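You operate a simulated robot arm through the tools that you are given. There is no shell and no other tool. Be economical: measure what you need, move in short steps, check, and stop when the job is done.

You run a simulated two-armed robot. Do the job below in one go: nothing can be reset, and whatever is moved stays where it is left.

JOB
Stand the salt and pepper in their pockets of the cruet stand and wipe up the toast crumbs.
Fine: use the yellow pad and put it back. What is to be rubbed or washed off counts as gone when no trace of it is left.

It is judged by the outcome, as a careful person would: the job done as asked, and still so three seconds after it is handed in. It fails if anything else is knocked over, pushed out of place, dropped, spilled or broken.

ROBOT AND FRAMES
Two 7-joint arms with two-finger grippers on one trunk that stands fixed in place. Base frame: the origin is at the foot of the trunk, x ahead of it, y to its left, z up. Readings come in mm, degrees, newtons and seconds.
The left shoulder is at [70, 139, 1130], the right one opposite. With the tool pointing down near the work surface each hand reaches from about 320 to 760 mm from the base axis, measured 20 degrees to its own side. Payload 3.43 kg a hand.
The tool frame of a hand sits at the grasp point between the pads (the TCP): z along the fingers, y along the line on which they close. The tips reach 30 mm beyond it. Largest opening 104 mm; the body of the gripper starts 57 mm behind the TCP.
Orientation is that of the tool frame in the base frame, as a unit quaternion [x, y, z, w]. With the fingers straight down and closing along the base's y, the tool's x points along the base's -x, its y along +y and its z along -z.

CONTROLS
- The arms move only by the tool step_arm. It takes "left_series", "right_series" or both (then of equal length, played together; a hand with none holds still); each is a list of rows, each an object (a shift or turn left out is 0, a gripper value left out holds the last) with "xyz": the shift along the base's x, y, z in units of 150 mm (1.0 is 150 mm), a list of three; "turn": the turn, a rotation vector about the base's x, y, z in units of 60 degrees (1.0 is 60 degrees), a list of three; "grip": the closure, from 0 (fully open) to 1 (shut). In form: [{"xyz": [x, y, z], "turn": [wx, wy, wz], "grip": grip}, ...]. A call has 1 to 12 rows; each row is the pose to reach, as a shift and turn from the pose commanded when the call began. A call with a number of a shift or a turn outside -1 to 1 is refused whole. Rows are played at 5 a second. More than 50 mm and 8.6 degrees between two rows, or a gripper value outside its range, and nothing of the call is played. A pose out of reach is approached as far as the arm can. The call stops where the force on the tool passes 40 N (or 10 N more than at its start, if that is more) or the arm is blocked; 0.2 s more then pass. Each finger travels about 45 mm/s and halts on what it meets, pressing with about 39 N; the grip force reading is that of the motor and also rises with nothing between the fingers. The clock runs only during rows and for 0.2 s after the last one: add rows that repeat a pose to give the fingers time. The reply holds the time, the measured pose of the TCP, the force on the tool along the base axes, the opening and the grip force, in the units named above and with some noise, with the torque about the TCP (base axes, N m) and any sound that the robot's microphone picked up.
- Cameras (640 x 400 px; columns grow to the right, rows downward): "scene" is now at [104.2, 63.4, 1345.7]; the picture's right is [0.76, -0.65, 0.00], its down [-0.44, -0.51, -0.74] and it looks along [0.48, 0.56, -0.68] (base axes); focal length 282 px, centre (320, 200). "left" rides on the left gripper at [67, -18, -90] in its tool frame; the picture's right is [0.25, 0.97, 0.00], its down [-0.73, 0.19, -0.66] and it looks along [-0.64, 0.17, 0.75] (tool axes); focal length 218 px, centre (320, 200). "right" rides on the right gripper at [67, 18, -90] in its tool frame; the picture's right is [-0.25, 0.97, 0.00], its down [-0.73, -0.19, -0.66] and it looks along [-0.64, -0.17, 0.75] (tool axes); focal length 218 px, centre (320, 200). There is no depth. A picture from a camera that has moved, and an enlarged one, comes with that camera's place and axes in the base frame and with its lens.
- camera(camera): a new picture of that camera. No time passes.
- slide_trunk(by): slides the trunk up (or, below 0, down) by that many mm; the arms and the scene camera ride with it, the base frame stays. It gives what a move gives, with no picture.
- aim_head(pan, tilt): turns the head with the scene camera to pan (to the left, within 86 degrees either way) and tilt (down, from -29 to 69), counted from straight ahead of the robot. It gives what a move gives.
- zoom(camera, box): a new picture of the part [left, top, right, bottom] of that camera's present view, enlarged. No time passes.
- sign_off(): hands the job in; it is judged then, once.

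Work in short steps. Places have to be worked out from the pictures, the camera data and where the tool is seen: move nearer, look again, correct. Check each grasp and each placing, and mend what went wrong. You have 120 turns and 78 pictures in all, those below and enlarged ones among them. Open the grippers and draw the arms clear of the work before you hand the job in, unless the task says otherwise; then end with one line.

The tools are called after "Request:" as a command line: name --argument value ..., lists and objects as JSON in quotes. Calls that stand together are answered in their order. step_arm: Moves the arms, as the interface text tells. Its arguments: {"type":"object","properties":{"left_series":{"type":"array","items":{"type":"object","properties":{"xyz":{"type":"array","items":{"type":"number"}},"turn":{"type":"array","items":{"type":"number"}},"grip":{"type":"number"}}}},"right_series":{"type":"array","items":{"type":"object","properties":{"xyz":{"type":"array","items":{"type":"number"}},"turn":{"type":"array","items":{"type":"number"}},"grip":{"type":"number"}}}}},"required":[]} The other tools are called the same way: slide_trunk (by) slides the trunk up or down; aim_head (pan, tilt) turns the head that bears the scene camera; camera (camera) takes a picture; zoom (camera, box) takes an enlarged picture of a part of a camera's view; sign_off () hands the job in.

At the start:

```text
time_s: 0.0
left_position: [293.4, 432.9, 1033.8]
left_tool_rot: [0.0, 1.0, 0.0, 0.0]
left_ft_force: [-0.5, -1.0, 0.1]
left_wrist_torque: [-0.04, 0.0, 0.03]
left_finger_gap: 104.0
left_gripper_force: 0.1
right_position: [305.8, 37.2, 990.2]
right_tool_rot: [0.0, 1.0, 0.0, 0.001]
right_ft_force: [0.7, 0.1, -0.5]
right_wrist_torque: [-0.01, -0.01, 0.0]
right_finger_gap: 104.2
right_gripper_force: 0.1
trunk travel left (down, up): [-625.0, 315.0]
head pan, tilt: [49.5, 42.4]
```

scene: 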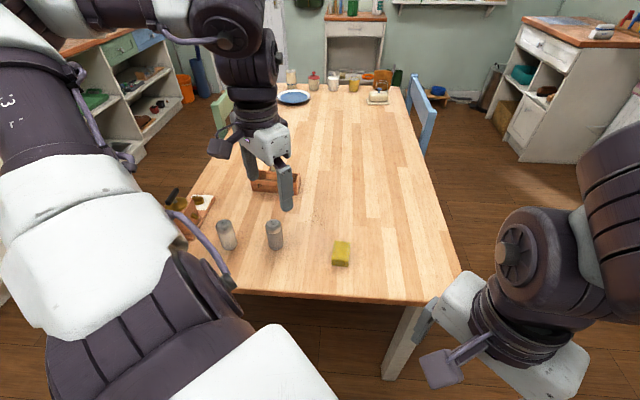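
right: 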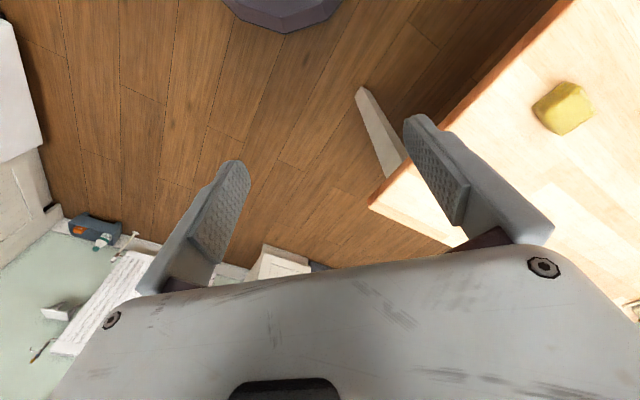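
left: 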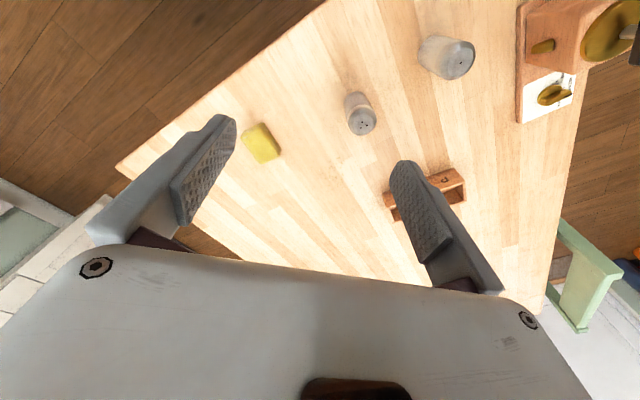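

I'll zoom the scene on the near part of the table to find the shakers, stand, pad and crumbs.

Request:
zoom --camera "scene" --box '[160, 140, 400, 290]'

Request:
zoom --camera "left" --box '[220, 0, 600, 238]'

```text
2.67 times, centred on (280, 215) of scene
camera zoom: at [104.2, 63.4, 1345.7], right [0.76, -0.65, 0.0], down [-0.44, -0.51, -0.74], along [0.48, 0.56, -0.68], focal length 752 px, centre (427, 160)
```

zoom: 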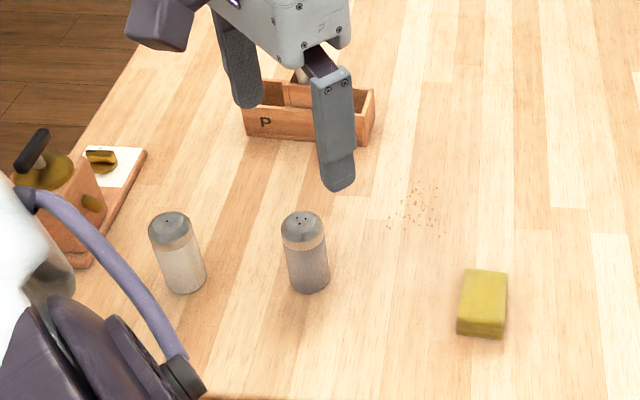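

```text
1.68 times, centred on (410, 119) of left
camera zoom: at [227.8, 415.1, 1123.0], right [-0.25, 0.97, 0.0], down [0.73, 0.19, 0.66], along [0.64, 0.17, -0.75], focal length 367 px, centre (169, 336)
```

zoom: 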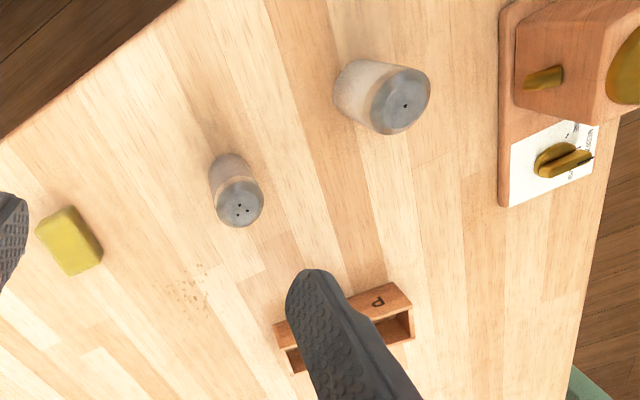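

Table top appears to be z≈750, the pad at about (426,359), pepper (3 holes, grey) ≈(327,502), salt (white) ≈(231,580), crumbs ≈(467,507), and the stand near (440,690). I'll move the left hand above the pepper and look at the stand from there.

Request:
step_arm --left_series '[{"xyz": [0.0, 0.25, 0]}, {"xyz": [0.0, 0.5, 0]}, {"xyz": [0.0, 0.75, 0]}, {"xyz": [0.0, 0.9, 0]}, {"xyz": [0.0, 0.9, 0]}]'

Request:
camera --camera "left"

Request:
camera --camera "scene"

```text
time_s: 1.2
left_position: [294.2, 569.2, 1033.4]
left_tool_rot: [0.0, 1.0, -0.001, 0.0]
left_ft_force: [-0.1, -0.3, -0.2]
left_wrist_torque: [0.02, 0.0, 0.0]
left_finger_gap: 104.0
left_gripper_force: 0.1
right_position: [305.4, 37.5, 989.5]
right_tool_rot: [0.0, 1.0, 0.0, 0.0]
right_ft_force: [0.2, -0.1, 0.4]
right_wrist_torque: [0.01, 0.0, 0.0]
right_finger_gap: 104.0
right_gripper_force: 0.1
trunk travel left (down, up): [-625.0, 315.0]
head pan, tilt: [49.5, 42.4]
```

```text
72 pictures are left
camera left: at [227.9, 550.5, 1122.9], right [-0.25, 0.97, 0.0], down [0.73, 0.19, 0.66], along [0.64, 0.17, -0.75], focal length 218 px, centre (320, 200)
```

left: 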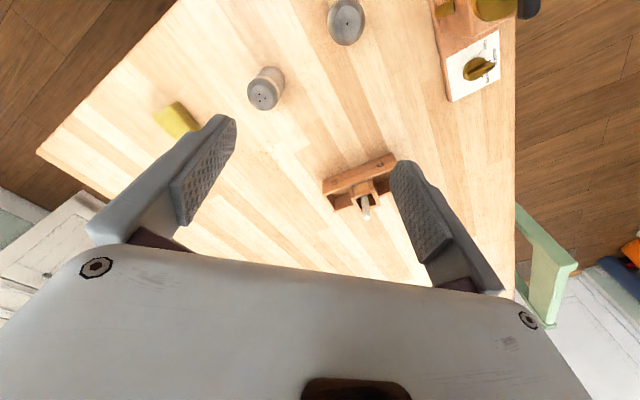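

```text
71 pictures are left
camera scene: at [104.1, 62.9, 1345.7], right [0.76, -0.65, 0.0], down [-0.44, -0.51, -0.74], along [0.48, 0.56, -0.67], focal length 282 px, centre (320, 200)
```

scene: 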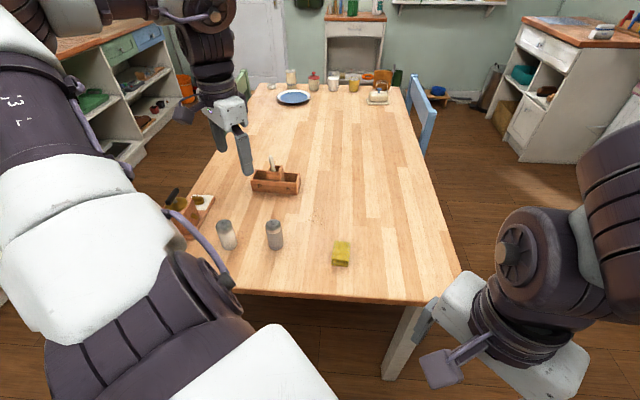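

Request:
zoom --camera "left" --box '[290, 120, 434, 230]'

Request:
zoom --camera "scene" --box '[220, 140, 340, 215]'

```text
3.64 times, centred on (362, 175) of left
camera zoom: at [227.9, 550.5, 1122.9], right [-0.25, 0.97, 0.0], down [0.73, 0.19, 0.66], along [0.64, 0.17, -0.75], focal length 794 px, centre (167, 291)
```

zoom: 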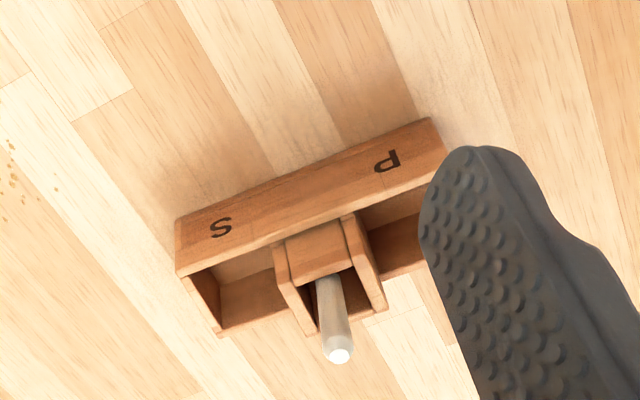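

```text
5.33 times, centred on (280, 178) of scene
camera zoom: at [104.1, 62.9, 1345.7], right [0.76, -0.65, 0.0], down [-0.44, -0.51, -0.74], along [0.48, 0.56, -0.67], focal length 1503 px, centre (533, 320)
```

zoom: 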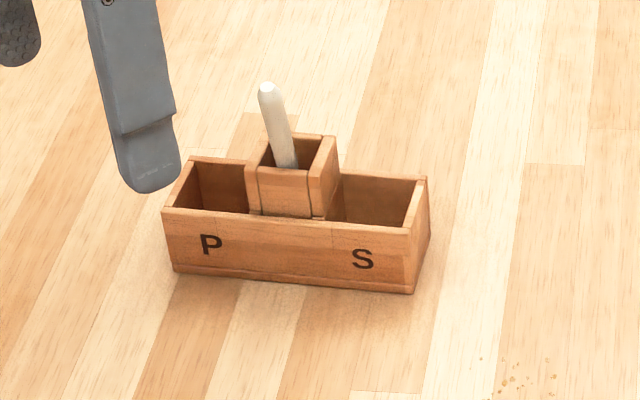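

The stand's P pocket is at about (430,733) and S at about (492,664), with its long axis along (0.67,-0.74) and rim z≈791. I'll test reach with the fingers closing across the stand (yaw −48°), staying high.

Request:
step_arm --left_series '[{"xyz": [0.15, 0.1, 0], "turn": [0, 0, -0.13]}, {"xyz": [0.3, 0.25, 0], "turn": [0, 0, -0.26]}, {"xyz": [0.45, 0.4, 0], "turn": [0, 0, -0.4]}, {"xyz": [0.6, 0.6, 0], "turn": [0, 0, -0.53]}, {"xyz": [0.75, 0.8, 0], "turn": [0, 0, -0.66]}, {"xyz": [0.9, 1.0, 0], "turn": [0, 0, -0.8]}, {"xyz": [0.9, 1.0, 0], "turn": [0, 0, -0.8]}]'

```text
time_s: 2.8
left_position: [427.7, 716.1, 1034.6]
left_tool_rot: [0.407, 0.913, 0.0, 0.0]
left_ft_force: [-0.7, 0.4, 0.4]
left_wrist_torque: [0.0, 0.01, 0.02]
left_finger_gap: 103.8
left_gripper_force: 0.1
right_position: [304.7, 37.6, 990.0]
right_tool_rot: [0.0, 1.0, 0.0, -0.001]
right_ft_force: [0.3, -0.4, -1.4]
right_wrist_torque: [-0.03, 0.02, 0.0]
right_finger_gap: 104.0
right_gripper_force: 0.0
trunk travel left (down, up): [-625.0, 315.0]
head pan, tilt: [49.5, 42.4]
```

Reach is fine here. I'll look at the stand from this pose to refine its location.

Request:
camera --camera "left"

Request:
camera --camera "scene"

```text
68 pictures are left
camera left: at [371.0, 754.6, 1123.9], right [0.55, 0.83, 0.0], down [0.63, -0.42, 0.66], along [0.55, -0.36, -0.75], focal length 218 px, centre (320, 200)
```

left: 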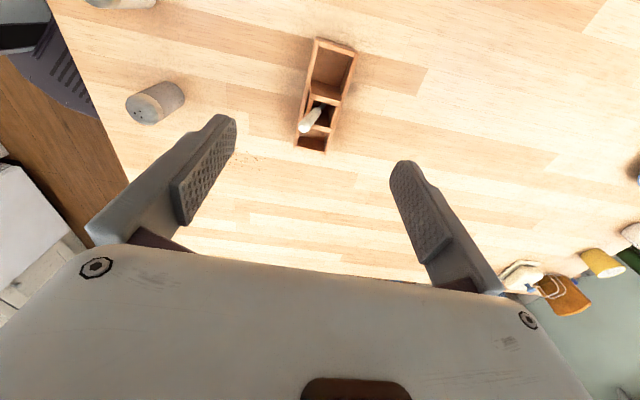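

```text
67 pictures are left
camera scene: at [103.3, 62.6, 1345.8], right [0.76, -0.65, 0.0], down [-0.44, -0.51, -0.74], along [0.48, 0.56, -0.67], focal length 282 px, centre (320, 200)
```

scene: 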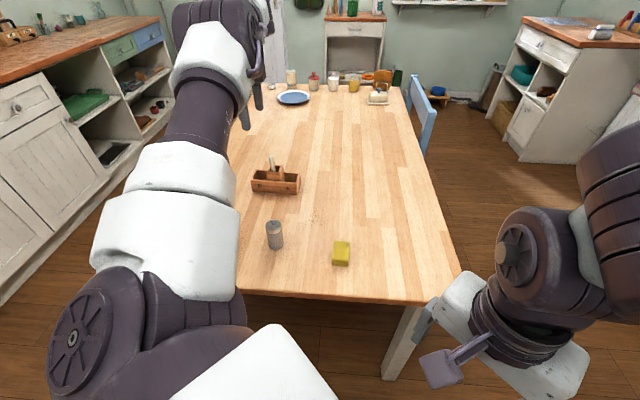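

Request:
zoom --camera "left" --box '[254, 25, 406, 165]'

```text
2.86 times, centred on (330, 95) of left
camera zoom: at [371.0, 754.6, 1123.9], right [0.55, 0.83, 0.0], down [0.63, -0.42, 0.66], along [0.55, -0.36, -0.75], focal length 624 px, centre (291, 500)
```

zoom: 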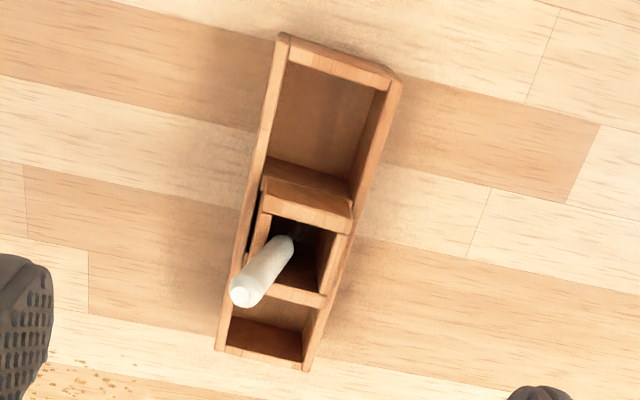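

The stand centre is about (462,699), pocket centres P (432,733) and S (493,665), inner size ~46×47 mm. I'll go back over the pepper at (327,502), keeping the yaw.

Request:
step_arm --left_series '[{"xyz": [-0.13, -0.25, 0]}, {"xyz": [-0.26, -0.5, 0]}, {"xyz": [-0.39, -0.75, 0]}, {"xyz": [-0.52, -1.0, 0]}, {"xyz": [-0.52, -1.0, 0]}]'

Request:
step_arm --left_series '[{"xyz": [-0.07, -0.2, -0.1]}, {"xyz": [-0.15, -0.42, -0.3]}, {"xyz": [-0.15, -0.42, -0.5]}, {"xyz": [-0.15, -0.42, -0.7]}, {"xyz": [-0.15, -0.42, -0.7]}]'

Request:
camera --camera "left"

Request:
camera --camera "scene"

```text
time_s: 4.0
left_position: [352.0, 567.1, 1033.4]
left_tool_rot: [0.407, 0.913, 0.0, 0.0]
left_ft_force: [0.2, 0.1, 0.3]
left_wrist_torque: [-0.01, 0.01, -0.01]
left_finger_gap: 103.8
left_gripper_force: 0.0
right_position: [307.9, 39.5, 988.9]
right_tool_rot: [0.0, 1.0, 0.0, 0.0]
right_ft_force: [0.5, -0.2, 0.1]
right_wrist_torque: [0.0, 0.01, 0.0]
right_finger_gap: 104.0
right_gripper_force: 0.1
trunk travel left (down, up): [-625.0, 315.0]
head pan, tilt: [49.5, 42.4]
```

```text
time_s: 5.2
left_position: [328.5, 503.8, 929.4]
left_tool_rot: [0.407, 0.914, 0.0, -0.001]
left_ft_force: [0.3, 1.0, 0.7]
left_wrist_torque: [0.03, -0.03, 0.0]
left_finger_gap: 103.7
left_gripper_force: 0.0
right_position: [305.7, 37.9, 990.4]
right_tool_rot: [0.0, 1.0, -0.001, 0.0]
right_ft_force: [0.0, 0.0, -0.1]
right_wrist_torque: [0.03, 0.03, 0.0]
right_finger_gap: 103.9
right_gripper_force: 0.1
trunk travel left (down, up): [-625.0, 315.0]
head pan, tilt: [49.5, 42.4]
```

```text
65 pictures are left
camera left: at [271.1, 542.2, 1018.4], right [0.55, 0.84, 0.0], down [0.63, -0.41, 0.66], along [0.55, -0.36, -0.75], focal length 218 px, centre (320, 200)
```

left: 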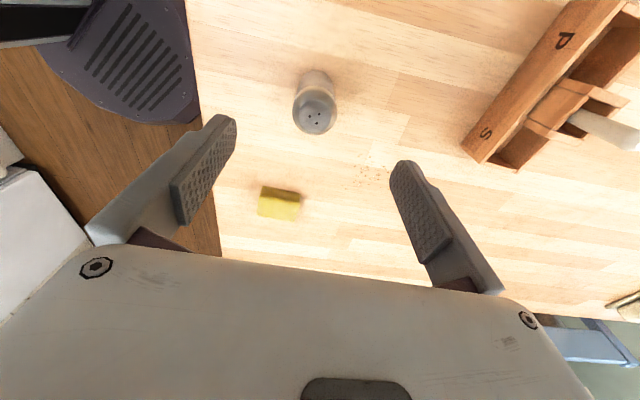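

```text
64 pictures are left
camera scene: at [104.0, 62.8, 1345.7], right [0.76, -0.65, 0.0], down [-0.44, -0.51, -0.74], along [0.48, 0.56, -0.67], focal length 282 px, centre (320, 200)
```

scene: 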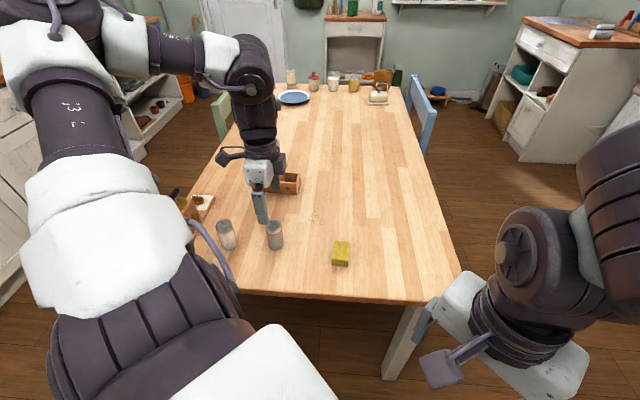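

Zoom on the pepper to get its centre exactly.

Request:
zoom --camera "left" --box '[272, 60, 368, 145]'

```text
4.71 times, centred on (320, 102) of left
camera zoom: at [271.1, 542.2, 1018.4], right [0.55, 0.84, 0.0], down [0.63, -0.41, 0.66], along [0.55, -0.36, -0.75], focal length 1027 px, centre (320, 659)
```

zoom: 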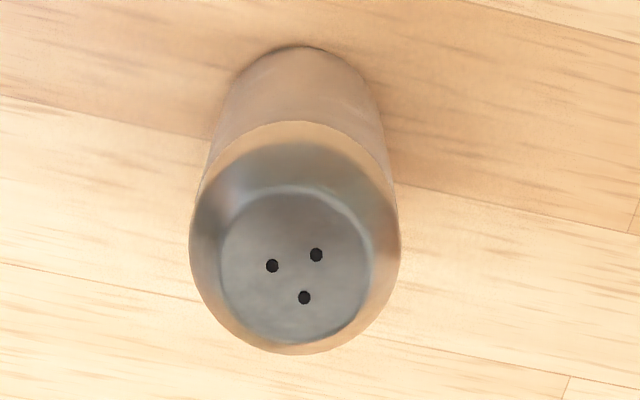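

Pepper centre ≈(327.2,501), diameter ≈40. I'll centre, descend to TCP z≈826 (tips above the future stand rim), and close.

Request:
step_arm --left_series '[{"xyz": [-0.009, -0.019, -0.2]}, {"xyz": [-0.009, -0.019, -0.45]}, {"xyz": [-0.009, -0.019, -0.69]}, {"xyz": [-0.009, -0.019, -0.69]}]'

Request:
camera --camera "left"

```text
time_s: 6.2
left_position: [327.4, 502.3, 826.8]
left_tool_rot: [0.406, 0.914, 0.0, 0.001]
left_ft_force: [-0.4, 0.4, -0.7]
left_wrist_torque: [-0.02, 0.0, 0.02]
left_finger_gap: 104.1
left_gripper_force: 0.1
right_position: [305.3, 38.2, 990.1]
right_tool_rot: [0.0, 1.0, 0.0, 0.0]
right_ft_force: [0.0, 0.5, 0.2]
right_wrist_torque: [0.02, 0.01, -0.03]
right_finger_gap: 103.8
right_gripper_force: 0.1
trunk travel left (down, up): [-625.0, 315.0]
head pan, tilt: [49.5, 42.4]
```

```text
62 pictures are left
camera left: at [270.5, 538.8, 915.0], right [0.55, 0.84, 0.0], down [0.63, -0.41, 0.66], along [0.55, -0.36, -0.75], focal length 218 px, centre (320, 200)
```

left: 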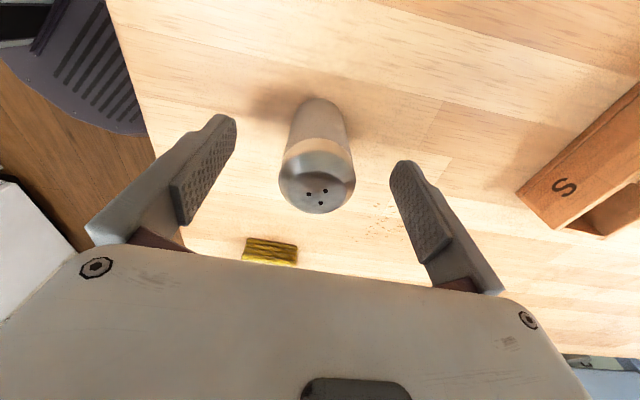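

The pepper is about 2 mm toward −y of the tool; I'll shift and close.

Request:
step_arm --left_series '[{"xyz": [0.004, -0.013, 0]}, {"xyz": [0.004, -0.013, 0], "grip": 1}, {"xyz": [0.004, -0.013, 0], "grip": 1}, {"xyz": [0.004, -0.013, 0], "grip": 1}, {"xyz": [0.004, -0.013, 0], "grip": 1}, {"xyz": [0.004, -0.013, 0], "grip": 1}, {"xyz": [0.004, -0.013, 0], "grip": 1}]'

Request:
zoom --camera "left" --box '[220, 60, 420, 240]'

```text
time_s: 7.8
left_position: [326.9, 499.1, 825.6]
left_tool_rot: [0.407, 0.914, 0.0, 0.0]
left_ft_force: [-0.3, 0.1, -0.9]
left_wrist_torque: [0.01, -0.02, -0.01]
left_finger_gap: 38.6
left_gripper_force: 39.5
right_position: [306.6, 37.5, 990.6]
right_tool_rot: [0.0, 1.0, 0.0, 0.0]
right_ft_force: [0.9, -0.3, -0.3]
right_wrist_torque: [0.0, 0.01, 0.0]
right_finger_gap: 104.0
right_gripper_force: 0.1
trunk travel left (down, up): [-625.0, 315.0]
head pan, tilt: [49.5, 42.4]
```

```text
2.22 times, centred on (320, 150) of left
camera zoom: at [271.3, 537.3, 914.9], right [0.55, 0.84, 0.0], down [0.63, -0.41, 0.66], along [0.55, -0.36, -0.75], focal length 485 px, centre (320, 311)
```

zoom: 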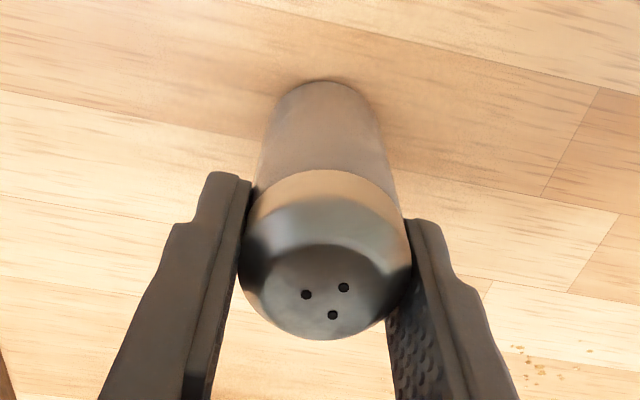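

Held at 38.6 mm. I'll lift 130 mm and carry it toward the P pocket.

Request:
step_arm --left_series '[{"xyz": [0, 0, 0.2]}, {"xyz": [0, 0, 0.5]}, {"xyz": [0, 0, 0.8]}, {"xyz": [0.05, 0.15, 0.9]}, {"xyz": [0.12, 0.4, 0.9]}, {"xyz": [0.2, 0.65, 0.9]}, {"xyz": [0.3, 0.9, 0.9]}, {"xyz": [0.3, 0.9, 0.9]}]'

Request:
step_arm --left_series '[{"xyz": [0.1, 0.15, 0]}, {"xyz": [0.2, 0.35, 0]}, {"xyz": [0.3, 0.55, 0]}, {"xyz": [0.397, 0.667, 0]}, {"xyz": [0.397, 0.667, 0]}, {"xyz": [0.397, 0.667, 0]}]'

Request:
camera --camera "left"

```text
time_s: 9.6
left_position: [372.4, 635.8, 960.6]
left_tool_rot: [0.407, 0.914, -0.001, 0.001]
left_ft_force: [0.6, -0.6, -1.2]
left_wrist_torque: [-0.02, -0.01, -0.02]
left_finger_gap: 38.3
left_gripper_force: 39.5
right_position: [304.3, 38.3, 990.6]
right_tool_rot: [0.0, 1.0, 0.0, 0.0]
right_ft_force: [0.1, -0.2, 0.2]
right_wrist_torque: [-0.02, -0.02, 0.0]
right_finger_gap: 104.0
right_gripper_force: 0.1
trunk travel left (down, up): [-625.0, 315.0]
head pan, tilt: [49.5, 42.4]
```

```text
time_s: 11.0
left_position: [431.9, 736.0, 959.6]
left_tool_rot: [0.407, 0.913, 0.0, 0.0]
left_ft_force: [-0.1, 1.8, -1.5]
left_wrist_torque: [-0.03, -0.01, 0.01]
left_finger_gap: 38.5
left_gripper_force: 39.0
right_position: [305.7, 37.1, 989.5]
right_tool_rot: [0.0, 1.0, 0.001, 0.0]
right_ft_force: [-0.5, 0.4, 0.1]
right_wrist_torque: [0.02, -0.01, 0.01]
right_finger_gap: 104.0
right_gripper_force: 0.1
trunk travel left (down, up): [-625.0, 315.0]
head pan, tilt: [49.5, 42.4]
```

```text
60 pictures are left
camera left: at [376.2, 773.7, 1049.2], right [0.55, 0.84, 0.0], down [0.63, -0.41, 0.66], along [0.55, -0.36, -0.75], focal length 218 px, centre (320, 200)
```

left: 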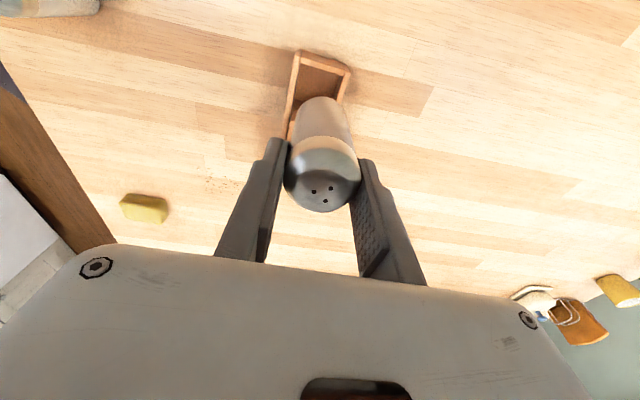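

Now descend to leave the shaker bottom ~15 mm above the rim and check alignment.

Request:
step_arm --left_series '[{"xyz": [-0.004, -0.008, -0.27]}, {"xyz": [-0.004, -0.008, -0.54]}, {"xyz": [-0.004, -0.008, -0.54]}, {"xyz": [-0.004, -0.008, -0.54]}]'

Request:
zoom --camera "left" --box '[230, 30, 420, 230]'

Request:
zoom --camera "scene" --box '[220, 125, 340, 205]'

```text
time_s: 12.0
left_position: [426.3, 726.9, 879.5]
left_tool_rot: [0.405, 0.914, -0.001, 0.0]
left_ft_force: [0.4, -0.5, -1.1]
left_wrist_torque: [0.0, -0.01, 0.01]
left_finger_gap: 38.5
left_gripper_force: 39.6
left hand out of reach, approached as far as the arm can: row 2, 3, 4
right_position: [305.6, 38.8, 989.9]
right_tool_rot: [0.0, 1.0, 0.0, 0.0]
right_ft_force: [0.3, 0.7, 0.1]
right_wrist_torque: [0.01, 0.01, 0.02]
right_finger_gap: 103.9
right_gripper_force: 0.0
trunk travel left (down, up): [-625.0, 315.0]
head pan, tilt: [49.5, 42.4]
```

```text
2.00 times, centred on (325, 130) of left
camera zoom: at [370.3, 765.4, 969.0], right [0.55, 0.84, 0.0], down [0.63, -0.41, 0.66], along [0.55, -0.36, -0.75], focal length 436 px, centre (310, 340)
```

zoom: 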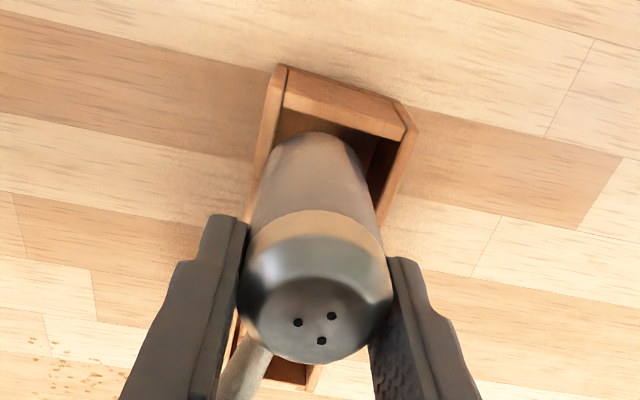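

```text
5.00 times, centred on (280, 165) of scene
camera zoom: at [104.5, 64.3, 1345.6], right [0.76, -0.65, 0.0], down [-0.44, -0.51, -0.74], along [0.48, 0.56, -0.68], focal length 1409 px, centre (520, 375)
```

zoom: 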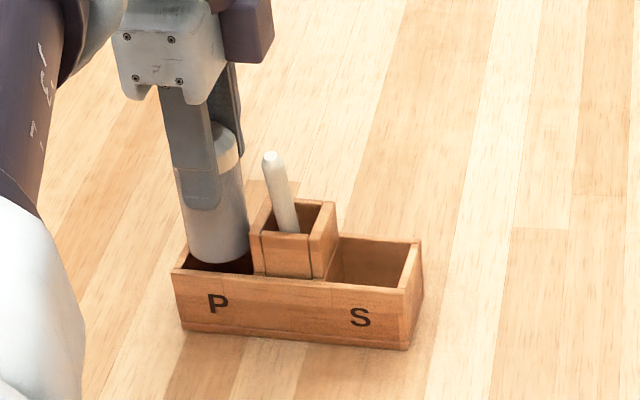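

The arm is ~9 mm short at this height. I'll raise the hand 130 mm and slide the trunk down by the same amount to regain reach.

Request:
step_arm --left_series '[{"xyz": [0, 0, 0.3]}, {"xyz": [0, 0, 0.6]}, {"xyz": [0, 0, 0.9]}, {"xyz": [0, 0, 0.95]}, {"xyz": [0, 0, 0.95]}]'

Request:
slide_trunk --by -130

Request:
camera --camera "scene"

```text
time_s: 13.2
left_position: [427.6, 727.4, 1023.7]
left_tool_rot: [0.406, 0.914, 0.0, 0.0]
left_ft_force: [-0.3, -0.2, -1.1]
left_wrist_torque: [0.02, 0.0, 0.0]
left_finger_gap: 38.6
left_gripper_force: 38.9
right_position: [306.9, 38.2, 989.2]
right_tool_rot: [0.0, 1.0, 0.0, 0.001]
right_ft_force: [-0.1, 0.6, -0.6]
right_wrist_torque: [-0.03, -0.03, 0.0]
right_finger_gap: 104.2
right_gripper_force: 0.1
trunk travel left (down, up): [-625.0, 315.0]
head pan, tilt: [49.5, 42.4]
```

```text
time_s: 14.8
left_position: [426.5, 727.7, 893.6]
left_tool_rot: [0.406, 0.914, 0.001, 0.0]
left_ft_force: [-0.5, 0.4, -0.3]
left_wrist_torque: [0.01, 0.0, -0.03]
left_finger_gap: 38.9
left_gripper_force: 39.2
right_position: [305.9, 37.5, 860.6]
right_tool_rot: [0.0, 1.0, 0.0, 0.0]
right_ft_force: [0.7, 0.4, -0.3]
right_wrist_torque: [-0.03, 0.02, 0.02]
right_finger_gap: 104.1
right_gripper_force: 0.1
trunk travel left (down, up): [-495.0, 445.0]
head pan, tilt: [49.5, 42.4]
```

```text
57 pictures are left
camera scene: at [104.2, 63.4, 1215.7], right [0.76, -0.65, 0.0], down [-0.44, -0.51, -0.74], along [0.48, 0.56, -0.68], focal length 282 px, centre (320, 200)
```

scene: 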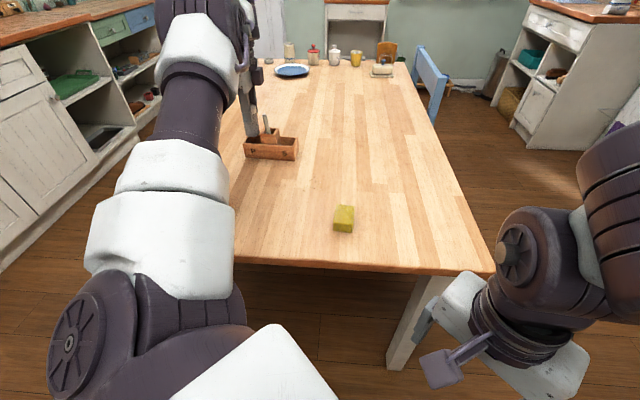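

Reach restored; moving to the pocket centre and down to ~z 880.

Request:
step_arm --left_series '[{"xyz": [0.029, 0.044, 0]}, {"xyz": [0.029, 0.044, -0.09]}, {"xyz": [0.029, 0.044, -0.09]}, {"xyz": [0.029, 0.044, -0.09]}]'

Request:
zoom --camera "left" --box '[230, 30, 420, 230]'

Request:
zoom --camera "scene" --box '[220, 85, 340, 165]'

```text
time_s: 15.8
left_position: [431.3, 733.7, 878.9]
left_tool_rot: [0.406, 0.914, 0.0, 0.0]
left_ft_force: [0.1, 0.1, -1.1]
left_wrist_torque: [-0.05, -0.02, 0.0]
left_finger_gap: 38.5
left_gripper_force: 38.9
right_position: [306.1, 38.4, 859.6]
right_tool_rot: [0.0, 1.0, 0.0, -0.001]
right_ft_force: [0.0, -0.6, 0.3]
right_wrist_torque: [-0.02, -0.04, -0.02]
right_finger_gap: 103.9
right_gripper_force: 0.2
trunk travel left (down, up): [-495.0, 445.0]
head pan, tilt: [49.5, 42.4]
```

```text
2.00 times, centred on (325, 130) of left
camera zoom: at [374.7, 771.5, 968.6], right [0.55, 0.84, 0.0], down [0.63, -0.41, 0.66], along [0.55, -0.36, -0.75], focal length 436 px, centre (310, 340)
```

zoom: 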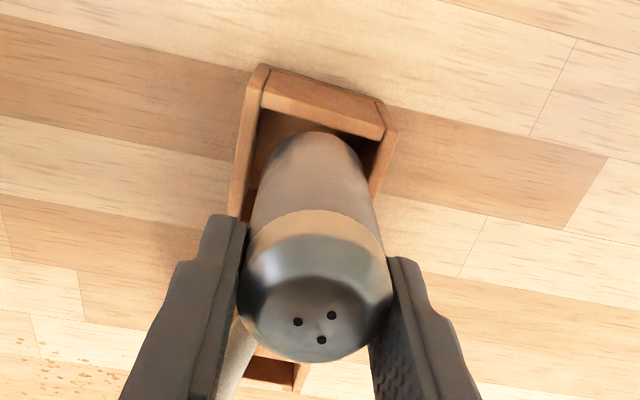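

```text
5.00 times, centred on (280, 125) of scene
camera zoom: at [104.4, 63.7, 1215.6], right [0.76, -0.65, 0.0], down [-0.44, -0.51, -0.74], along [0.48, 0.56, -0.68], focal length 1409 px, centre (520, 575)
```

zoom: 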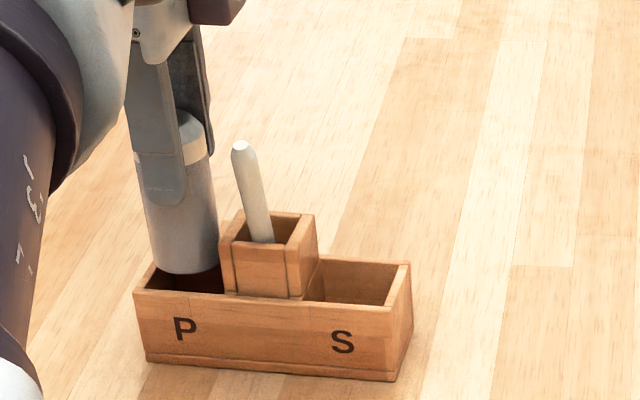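

Comparing pocket corners and shaker base in the same view, the shaker is ~3 mm too far toward the P end and ~1 mm back. I'll shift and check closer.

Request:
step_arm --left_series '[{"xyz": [0.008, -0.019, 0]}, {"xyz": [0.008, -0.019, -0.04]}, {"xyz": [0.008, -0.019, -0.04]}]'

Request:
zoom --camera "left" --box '[250, 40, 390, 150]'

```text
time_s: 16.6
left_position: [433.7, 730.5, 874.3]
left_tool_rot: [0.407, 0.914, 0.0, 0.0]
left_ft_force: [-0.8, -1.2, -0.7]
left_wrist_torque: [-0.01, -0.02, 0.02]
left_finger_gap: 38.5
left_gripper_force: 39.2
right_position: [306.0, 36.8, 860.0]
right_tool_rot: [0.0, 1.0, 0.0, 0.0]
right_ft_force: [-0.5, 0.2, 0.1]
right_wrist_torque: [0.04, 0.0, 0.0]
right_finger_gap: 103.9
right_gripper_force: 0.1
trunk travel left (down, up): [-495.0, 445.0]
head pan, tilt: [49.5, 42.4]
```

```text
3.64 times, centred on (320, 95) of left
camera zoom: at [375.8, 768.4, 962.8], right [0.55, 0.84, 0.0], down [0.63, -0.41, 0.66], along [0.55, -0.36, -0.75], focal length 794 px, centre (320, 582)
```

zoom: 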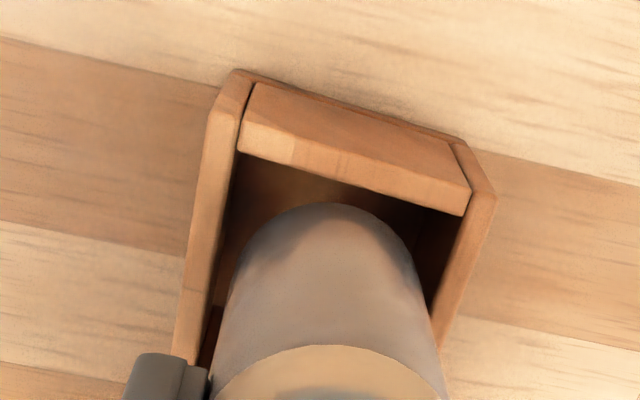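

Another ~2 mm along the stand and 1 mm forward, then descend gently into the pocket to ~z 840.

Request:
step_arm --left_series '[{"xyz": [0.004, -0.015, 0]}, {"xyz": [0.004, -0.015, -0.06]}, {"xyz": [0.004, -0.015, -0.12]}, {"xyz": [0.004, -0.015, -0.18]}, {"xyz": [0.004, -0.015, -0.23]}, {"xyz": [0.004, -0.015, -0.23]}]'

Request:
zoom --camera "left" --box '[230, 50, 410, 240]'

```text
time_s: 18.0
left_position: [433.1, 728.8, 838.5]
left_tool_rot: [0.407, 0.914, -0.001, 0.0]
left_ft_force: [0.3, 0.2, -0.7]
left_wrist_torque: [0.0, 0.01, 0.0]
left_finger_gap: 38.5
left_gripper_force: 39.0
right_position: [306.3, 37.4, 861.1]
right_tool_rot: [0.0, 1.0, 0.0, 0.0]
right_ft_force: [0.7, -0.1, 1.0]
right_wrist_torque: [0.02, 0.02, 0.02]
right_finger_gap: 104.1
right_gripper_force: 0.0
trunk travel left (down, up): [-495.0, 445.0]
head pan, tilt: [49.5, 42.4]
```

```text
2.11 times, centred on (320, 145) of left
camera zoom: at [376.5, 766.7, 928.3], right [0.55, 0.84, 0.0], down [0.63, -0.41, 0.66], along [0.55, -0.36, -0.75], focal length 460 px, centre (320, 316)
```

zoom: 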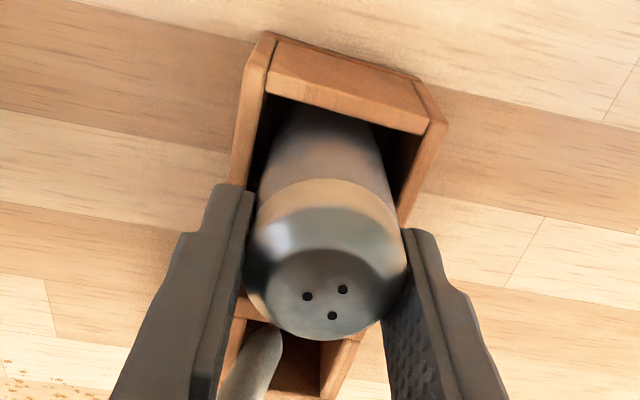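

It's inside with no contact. Lowering another 7 mm in 1.5 mm rows.

Request:
step_arm --left_series '[{"xyz": [0, 0, -0.01]}, {"xyz": [0, 0, -0.02]}, {"xyz": [0, 0, -0.03]}, {"xyz": [0, 0, -0.04]}, {"xyz": [0, 0, -0.047]}, {"xyz": [0, 0, -0.047]}]'

```text
time_s: 19.4
left_position: [433.4, 727.5, 834.8]
left_tool_rot: [0.407, 0.914, 0.002, 0.001]
left_ft_force: [2.2, 3.5, 11.2]
left_wrist_torque: [0.21, -0.15, -0.01]
left_finger_gap: 38.5
left_gripper_force: 39.1
right_position: [305.0, 37.5, 860.5]
right_tool_rot: [0.0, 1.0, 0.001, 0.0]
right_ft_force: [-0.3, 0.7, 0.8]
right_wrist_torque: [-0.02, 0.0, -0.01]
right_finger_gap: 103.7
right_gripper_force: 0.1
trunk travel left (down, up): [-495.0, 445.0]
head pan, tilt: [49.5, 42.4]
```

Contact with the pocket floor (11 N). Ease off 3 mm of preload, then open.

Request:
step_arm --left_series '[{"xyz": [0, 0, 0.018]}, {"xyz": [0, 0, 0.018], "grip": 0.85}, {"xyz": [0, 0, 0.018], "grip": 0.4}, {"xyz": [0, 0, 0.018], "grip": 0.2}, {"xyz": [0, 0, 0.018], "grip": 0.2}, {"xyz": [0, 0, 0.018], "grip": 0.2}]'

Request:
camera --camera "left"

```text
time_s: 20.8
left_position: [434.2, 728.5, 834.5]
left_tool_rot: [0.407, 0.914, 0.0, 0.0]
left_ft_force: [0.3, 0.6, 0.3]
left_wrist_torque: [-0.01, 0.01, 0.03]
left_finger_gap: 83.3
left_gripper_force: 0.0
right_position: [306.3, 37.5, 859.7]
right_tool_rot: [-0.001, 1.0, 0.001, -0.001]
right_ft_force: [0.0, -0.1, -0.6]
right_wrist_torque: [-0.01, -0.04, -0.02]
right_finger_gap: 104.2
right_gripper_force: 0.0
trunk travel left (down, up): [-495.0, 445.0]
head pan, tilt: [49.5, 42.4]
```

```text
52 pictures are left
camera left: at [376.2, 766.1, 924.3], right [0.55, 0.84, 0.0], down [0.63, -0.41, 0.66], along [0.55, -0.36, -0.75], focal length 218 px, centre (320, 200)
```

left: 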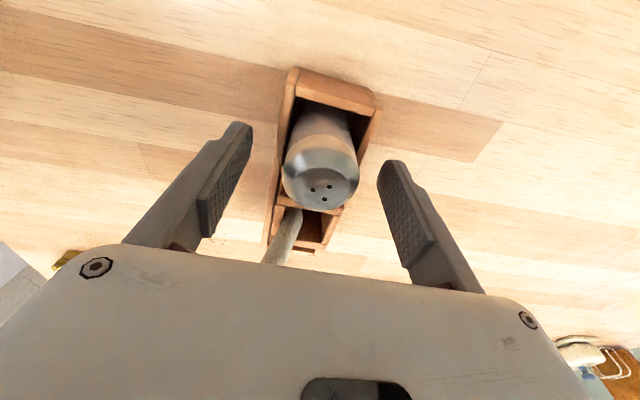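

Pepper stands in P. Raise and go over the salt near (231,580).

Request:
step_arm --left_series '[{"xyz": [0, 0, 0.25]}, {"xyz": [0, 0, 0.55]}, {"xyz": [0, 0, 0.8]}, {"xyz": [-0.15, -0.2, 0.8]}, {"xyz": [-0.35, -0.4, 0.8]}, {"xyz": [-0.55, -0.6, 0.8]}, {"xyz": [-0.75, -0.8, 0.8]}, {"xyz": [-0.98, -0.95, 0.8]}, {"xyz": [-0.98, -0.95, 0.8], "grip": 0}]'

Request:
step_arm --left_series '[{"xyz": [-0.2, -0.02, 0]}, {"xyz": [-0.37, -0.04, -0.1]}, {"xyz": [-0.37, -0.04, -0.1]}]'

Request:
camera --camera "left"

Request:
camera --camera "scene"

```text
time_s: 22.8
left_position: [286.6, 584.7, 955.8]
left_tool_rot: [0.407, 0.914, 0.0, -0.001]
left_ft_force: [0.7, -0.7, -0.1]
left_wrist_torque: [0.04, -0.02, 0.03]
left_finger_gap: 104.1
left_gripper_force: 0.0
right_position: [305.7, 37.1, 859.4]
right_tool_rot: [0.0, 1.0, 0.001, -0.001]
right_ft_force: [-0.4, 0.0, -1.0]
right_wrist_torque: [-0.02, -0.02, 0.0]
right_finger_gap: 104.3
right_gripper_force: 0.1
trunk travel left (down, up): [-495.0, 445.0]
head pan, tilt: [49.5, 42.4]
```

```text
time_s: 23.6
left_position: [230.6, 579.1, 942.0]
left_tool_rot: [0.407, 0.913, 0.001, -0.001]
left_ft_force: [0.1, -0.6, 0.3]
left_wrist_torque: [0.02, 0.0, 0.02]
left_finger_gap: 104.0
left_gripper_force: 0.0
right_position: [306.2, 37.1, 860.0]
right_tool_rot: [0.0, 1.0, 0.0, 0.001]
right_ft_force: [0.9, 0.8, 0.2]
right_wrist_torque: [-0.01, 0.03, 0.04]
right_finger_gap: 103.9
right_gripper_force: 0.1
trunk travel left (down, up): [-495.0, 445.0]
head pan, tilt: [49.5, 42.4]
```

```text
51 pictures are left
camera left: at [173.9, 617.2, 1030.3], right [0.55, 0.84, 0.0], down [0.63, -0.41, 0.66], along [0.55, -0.36, -0.75], focal length 218 px, centre (320, 200)
```

left: 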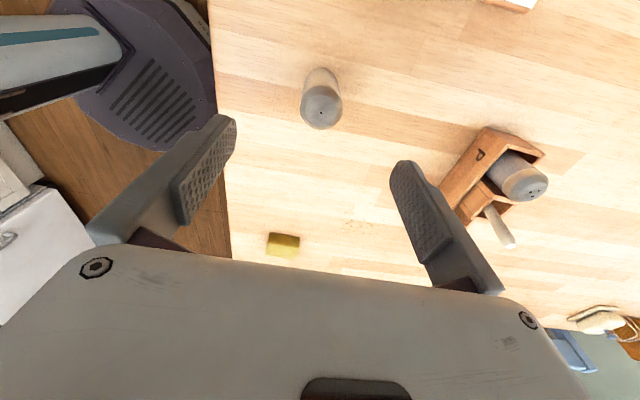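

```text
50 pictures are left
camera scene: at [104.7, 62.9, 1215.6], right [0.76, -0.65, 0.0], down [-0.44, -0.51, -0.74], along [0.48, 0.56, -0.68], focal length 282 px, centre (320, 200)
```

scene: 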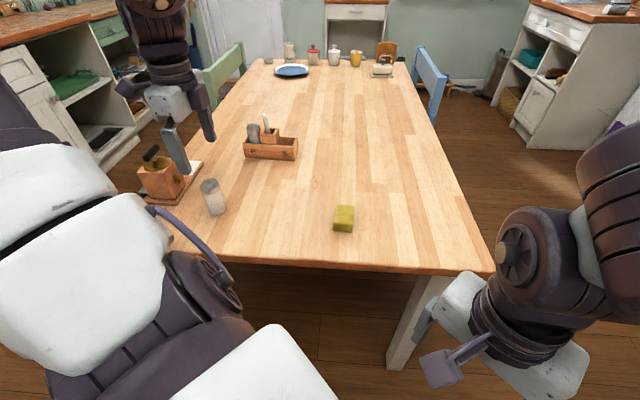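

The elbow is now fairly low beside the table, so I'll first measure the salt here, then raise the trunk back before descending.

Request:
zoom --camera "left" --box '[272, 55, 368, 140]'

Request:
slide_trunk --by 130

```text
4.71 times, centred on (320, 98) of left
camera zoom: at [173.9, 617.2, 1030.3], right [0.55, 0.84, 0.0], down [0.63, -0.41, 0.66], along [0.55, -0.36, -0.75], focal length 1027 px, centre (320, 682)
```

zoom: 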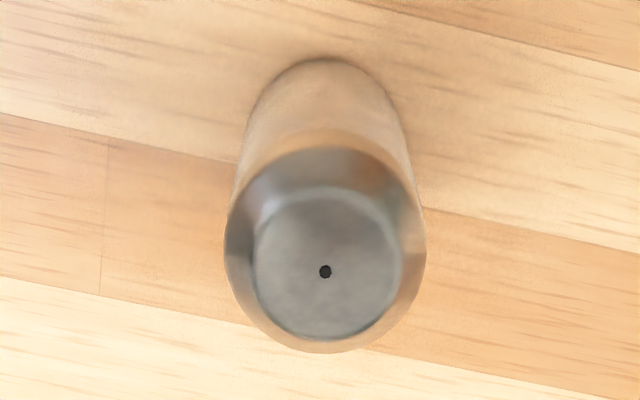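

```text
time_s: 25.2
left_position: [231.2, 580.9, 1070.9]
left_tool_rot: [0.407, 0.914, -0.001, 0.0]
left_ft_force: [0.2, -0.8, -0.2]
left_wrist_torque: [0.0, -0.02, 0.02]
left_finger_gap: 104.2
left_gripper_force: 0.1
right_position: [305.7, 37.4, 990.3]
right_tool_rot: [0.0, 1.0, 0.0, -0.001]
right_ft_force: [0.3, 0.6, 0.5]
right_wrist_torque: [-0.01, -0.01, -0.02]
right_finger_gap: 104.0
right_gripper_force: 0.0
trunk travel left (down, up): [-625.0, 315.0]
head pan, tilt: [49.5, 42.4]
```

Salt centre ≈(232.5,580). Descending in two steps with a check in between.

Request:
step_arm --left_series '[{"xyz": [0.01, 0, -0.3]}, {"xyz": [0.01, 0, -0.6]}, {"xyz": [0.01, 0, -0.9]}, {"xyz": [0.01, 0, -0.9]}]'

Request:
step_arm --left_series '[{"xyz": [0, 0, -0.25]}, {"xyz": [0, 0, -0.5]}, {"xyz": [0, 0, -0.73]}, {"xyz": [0, 0, -0.73]}]'

Request:
camera --camera "left"

```text
time_s: 26.2
left_position: [232.7, 579.4, 934.3]
left_tool_rot: [0.407, 0.913, 0.0, 0.0]
left_ft_force: [-0.5, -0.1, 0.6]
left_wrist_torque: [0.04, -0.04, 0.02]
left_finger_gap: 103.9
left_gripper_force: 0.1
right_position: [305.2, 37.2, 990.3]
right_tool_rot: [0.0, 1.0, 0.0, 0.0]
right_ft_force: [-0.3, -0.6, -0.1]
right_wrist_torque: [0.03, 0.0, 0.02]
right_finger_gap: 104.1
right_gripper_force: 0.1
trunk travel left (down, up): [-625.0, 315.0]
head pan, tilt: [49.5, 42.4]
```

```text
time_s: 27.2
left_position: [232.0, 580.8, 828.3]
left_tool_rot: [0.406, 0.914, 0.0, 0.0]
left_ft_force: [-0.3, 0.4, -0.9]
left_wrist_torque: [0.01, 0.01, -0.02]
left_finger_gap: 103.9
left_gripper_force: 0.0
right_position: [305.2, 37.2, 989.5]
right_tool_rot: [-0.001, 1.0, 0.001, 0.0]
right_ft_force: [-0.5, 0.6, 0.1]
right_wrist_torque: [0.01, 0.02, 0.0]
right_finger_gap: 103.8
right_gripper_force: 0.1
trunk travel left (down, up): [-625.0, 315.0]
head pan, tilt: [49.5, 42.4]
```

```text
48 pictures are left
camera left: at [174.9, 617.5, 917.1], right [0.55, 0.84, 0.0], down [0.63, -0.41, 0.66], along [0.55, -0.36, -0.75], focal length 218 px, centre (320, 200)
```

left: 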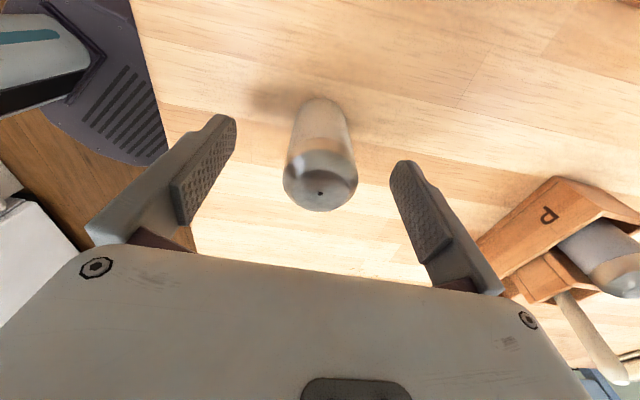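

Well centred; closing on the salt.

Request:
step_arm --left_series '[{"xyz": [0, 0, -0.005], "grip": 1}, {"xyz": [0, 0, -0.005], "grip": 1}, {"xyz": [0, 0, -0.005], "grip": 1}, {"xyz": [0, 0, -0.005], "grip": 1}, {"xyz": [0, 0, -0.005], "grip": 1}, {"xyz": [0, 0, -0.005], "grip": 1}]'

Request:
zoom --camera "left" --box '[220, 60, 420, 240]'

```text
time_s: 28.6
left_position: [231.8, 580.6, 827.4]
left_tool_rot: [0.407, 0.914, 0.0, 0.0]
left_ft_force: [-0.1, -0.3, 0.0]
left_wrist_torque: [0.02, 0.0, -0.02]
left_finger_gap: 38.7
left_gripper_force: 39.3
right_position: [306.1, 38.9, 990.0]
right_tool_rot: [0.0, 1.0, 0.0, 0.0]
right_ft_force: [-1.2, 1.0, -0.2]
right_wrist_torque: [-0.01, 0.01, 0.0]
right_finger_gap: 103.9
right_gripper_force: 0.0
trunk travel left (down, up): [-625.0, 315.0]
head pan, tilt: [49.5, 42.4]
```

```text
2.22 times, centred on (320, 150) of left
camera zoom: at [175.2, 617.8, 916.0], right [0.55, 0.84, 0.0], down [0.63, -0.41, 0.66], along [0.55, -0.36, -0.75], focal length 485 px, centre (320, 311)
```

zoom: 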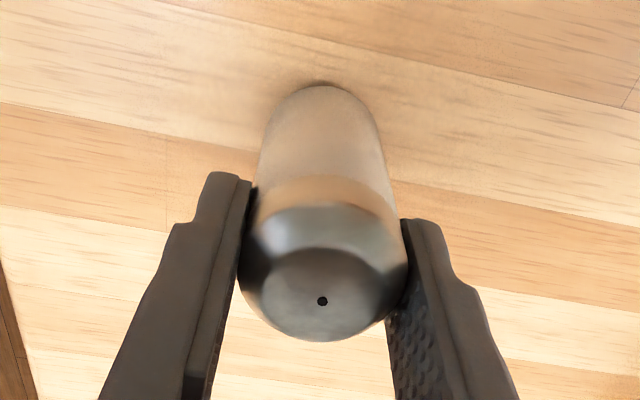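

Salt held. Lift 140, then continue up and over toward the S pocket.

Request:
step_arm --left_series '[{"xyz": [0, 0, 0.3]}, {"xyz": [0, 0, 0.6]}, {"xyz": [0, 0, 0.9]}, {"xyz": [0.2, 0.05, 1.0]}, {"xyz": [0.5, 0.1, 1.0]}, {"xyz": [0.8, 0.2, 1.0]}, {"xyz": [1.0, 0.25, 1.0]}, {"xyz": [1.0, 0.25, 1.0]}]'

Request:
step_arm --left_series '[{"xyz": [0.1, 0.05, 0.25]}, {"xyz": [0.2, 0.1, 0.5]}, {"xyz": [0.4, 0.15, 0.7]}, {"xyz": [0.6, 0.25, 0.8]}, {"xyz": [0.74, 0.287, 0.8]}, {"xyz": [0.74, 0.287, 0.8]}]'

Request:
slide_trunk --by -130

```text
time_s: 30.4
left_position: [382.1, 618.3, 975.7]
left_tool_rot: [0.407, 0.913, 0.0, 0.001]
left_ft_force: [0.0, -0.8, -1.2]
left_wrist_torque: [-0.01, -0.01, 0.0]
left_finger_gap: 38.5
left_gripper_force: 38.9
right_position: [305.1, 39.4, 990.7]
right_tool_rot: [0.0, 1.0, 0.0, 0.0]
right_ft_force: [-0.4, 0.7, 1.1]
right_wrist_torque: [0.01, -0.01, -0.03]
right_finger_gap: 103.9
right_gripper_force: 0.1
trunk travel left (down, up): [-625.0, 315.0]
head pan, tilt: [49.5, 42.4]
```

```text
time_s: 31.8
left_position: [496.0, 659.6, 1097.0]
left_tool_rot: [0.407, 0.914, 0.0, 0.0]
left_ft_force: [0.4, -0.5, -1.3]
left_wrist_torque: [-0.05, 0.02, 0.01]
left_finger_gap: 38.3
left_gripper_force: 38.8
right_position: [306.0, 38.7, 990.4]
right_tool_rot: [0.0, 1.0, 0.0, 0.0]
right_ft_force: [-0.3, 0.1, -0.1]
right_wrist_torque: [0.04, -0.01, -0.01]
right_finger_gap: 104.0
right_gripper_force: 0.0
trunk travel left (down, up): [-625.0, 315.0]
head pan, tilt: [49.5, 42.4]
```

```text
time_s: 33.3
left_position: [495.1, 660.0, 967.2]
left_tool_rot: [0.407, 0.913, -0.001, 0.0]
left_ft_force: [0.4, 0.4, -1.4]
left_wrist_torque: [-0.04, 0.0, 0.0]
left_finger_gap: 38.2
left_gripper_force: 39.5
right_position: [307.2, 37.4, 859.8]
right_tool_rot: [0.0, 1.0, 0.0, 0.0]
right_ft_force: [-0.3, 0.0, -0.7]
right_wrist_torque: [0.02, -0.01, -0.03]
right_finger_gap: 104.1
right_gripper_force: 0.0
trunk travel left (down, up): [-495.0, 445.0]
head pan, tilt: [49.5, 42.4]
```

Salt bottom ≈890. Descend to leave it ~14 mm over the rim and inspect.

Request:
step_arm --left_series '[{"xyz": [-0.005, 0.005, -0.2]}, {"xyz": [-0.005, 0.005, -0.4]}, {"xyz": [-0.005, 0.005, -0.57]}, {"xyz": [-0.005, 0.005, -0.57]}]'

Request:
zoom --camera "left" --box '[230, 30, 420, 230]'

Request:
zoom --camera "scene" --box '[220, 85, 340, 165]'

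```text
time_s: 34.3
left_position: [492.8, 661.8, 881.1]
left_tool_rot: [0.407, 0.913, 0.0, 0.001]
left_ft_force: [-0.7, -0.2, -0.2]
left_wrist_torque: [0.0, 0.0, 0.01]
left_finger_gap: 38.5
left_gripper_force: 39.4
right_position: [306.1, 37.8, 860.4]
right_tool_rot: [0.0, 1.0, 0.0, 0.001]
right_ft_force: [-0.3, 0.0, -0.7]
right_wrist_torque: [0.01, -0.02, 0.02]
right_finger_gap: 104.0
right_gripper_force: 0.1
trunk travel left (down, up): [-495.0, 445.0]
head pan, tilt: [49.5, 42.4]
```

```text
2.00 times, centred on (325, 130) of left
camera zoom: at [435.5, 699.0, 970.7], right [0.55, 0.84, 0.0], down [0.63, -0.41, 0.66], along [0.55, -0.36, -0.75], focal length 436 px, centre (310, 340)
```

zoom: 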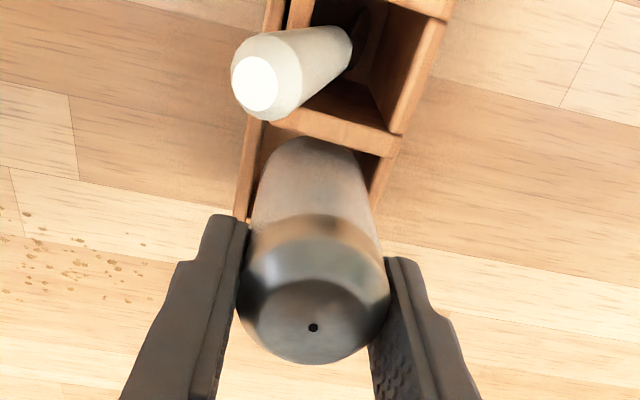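

```text
5.00 times, centred on (280, 125) of scene
camera zoom: at [104.2, 63.1, 1215.7], right [0.76, -0.65, 0.0], down [-0.44, -0.51, -0.74], along [0.48, 0.56, -0.67], focal length 1409 px, centre (520, 575)
```

zoom: 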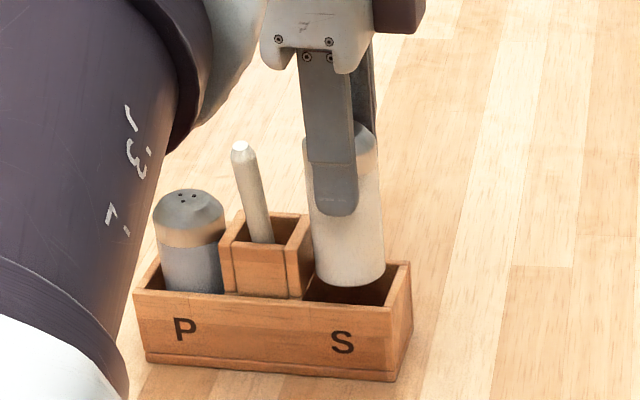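

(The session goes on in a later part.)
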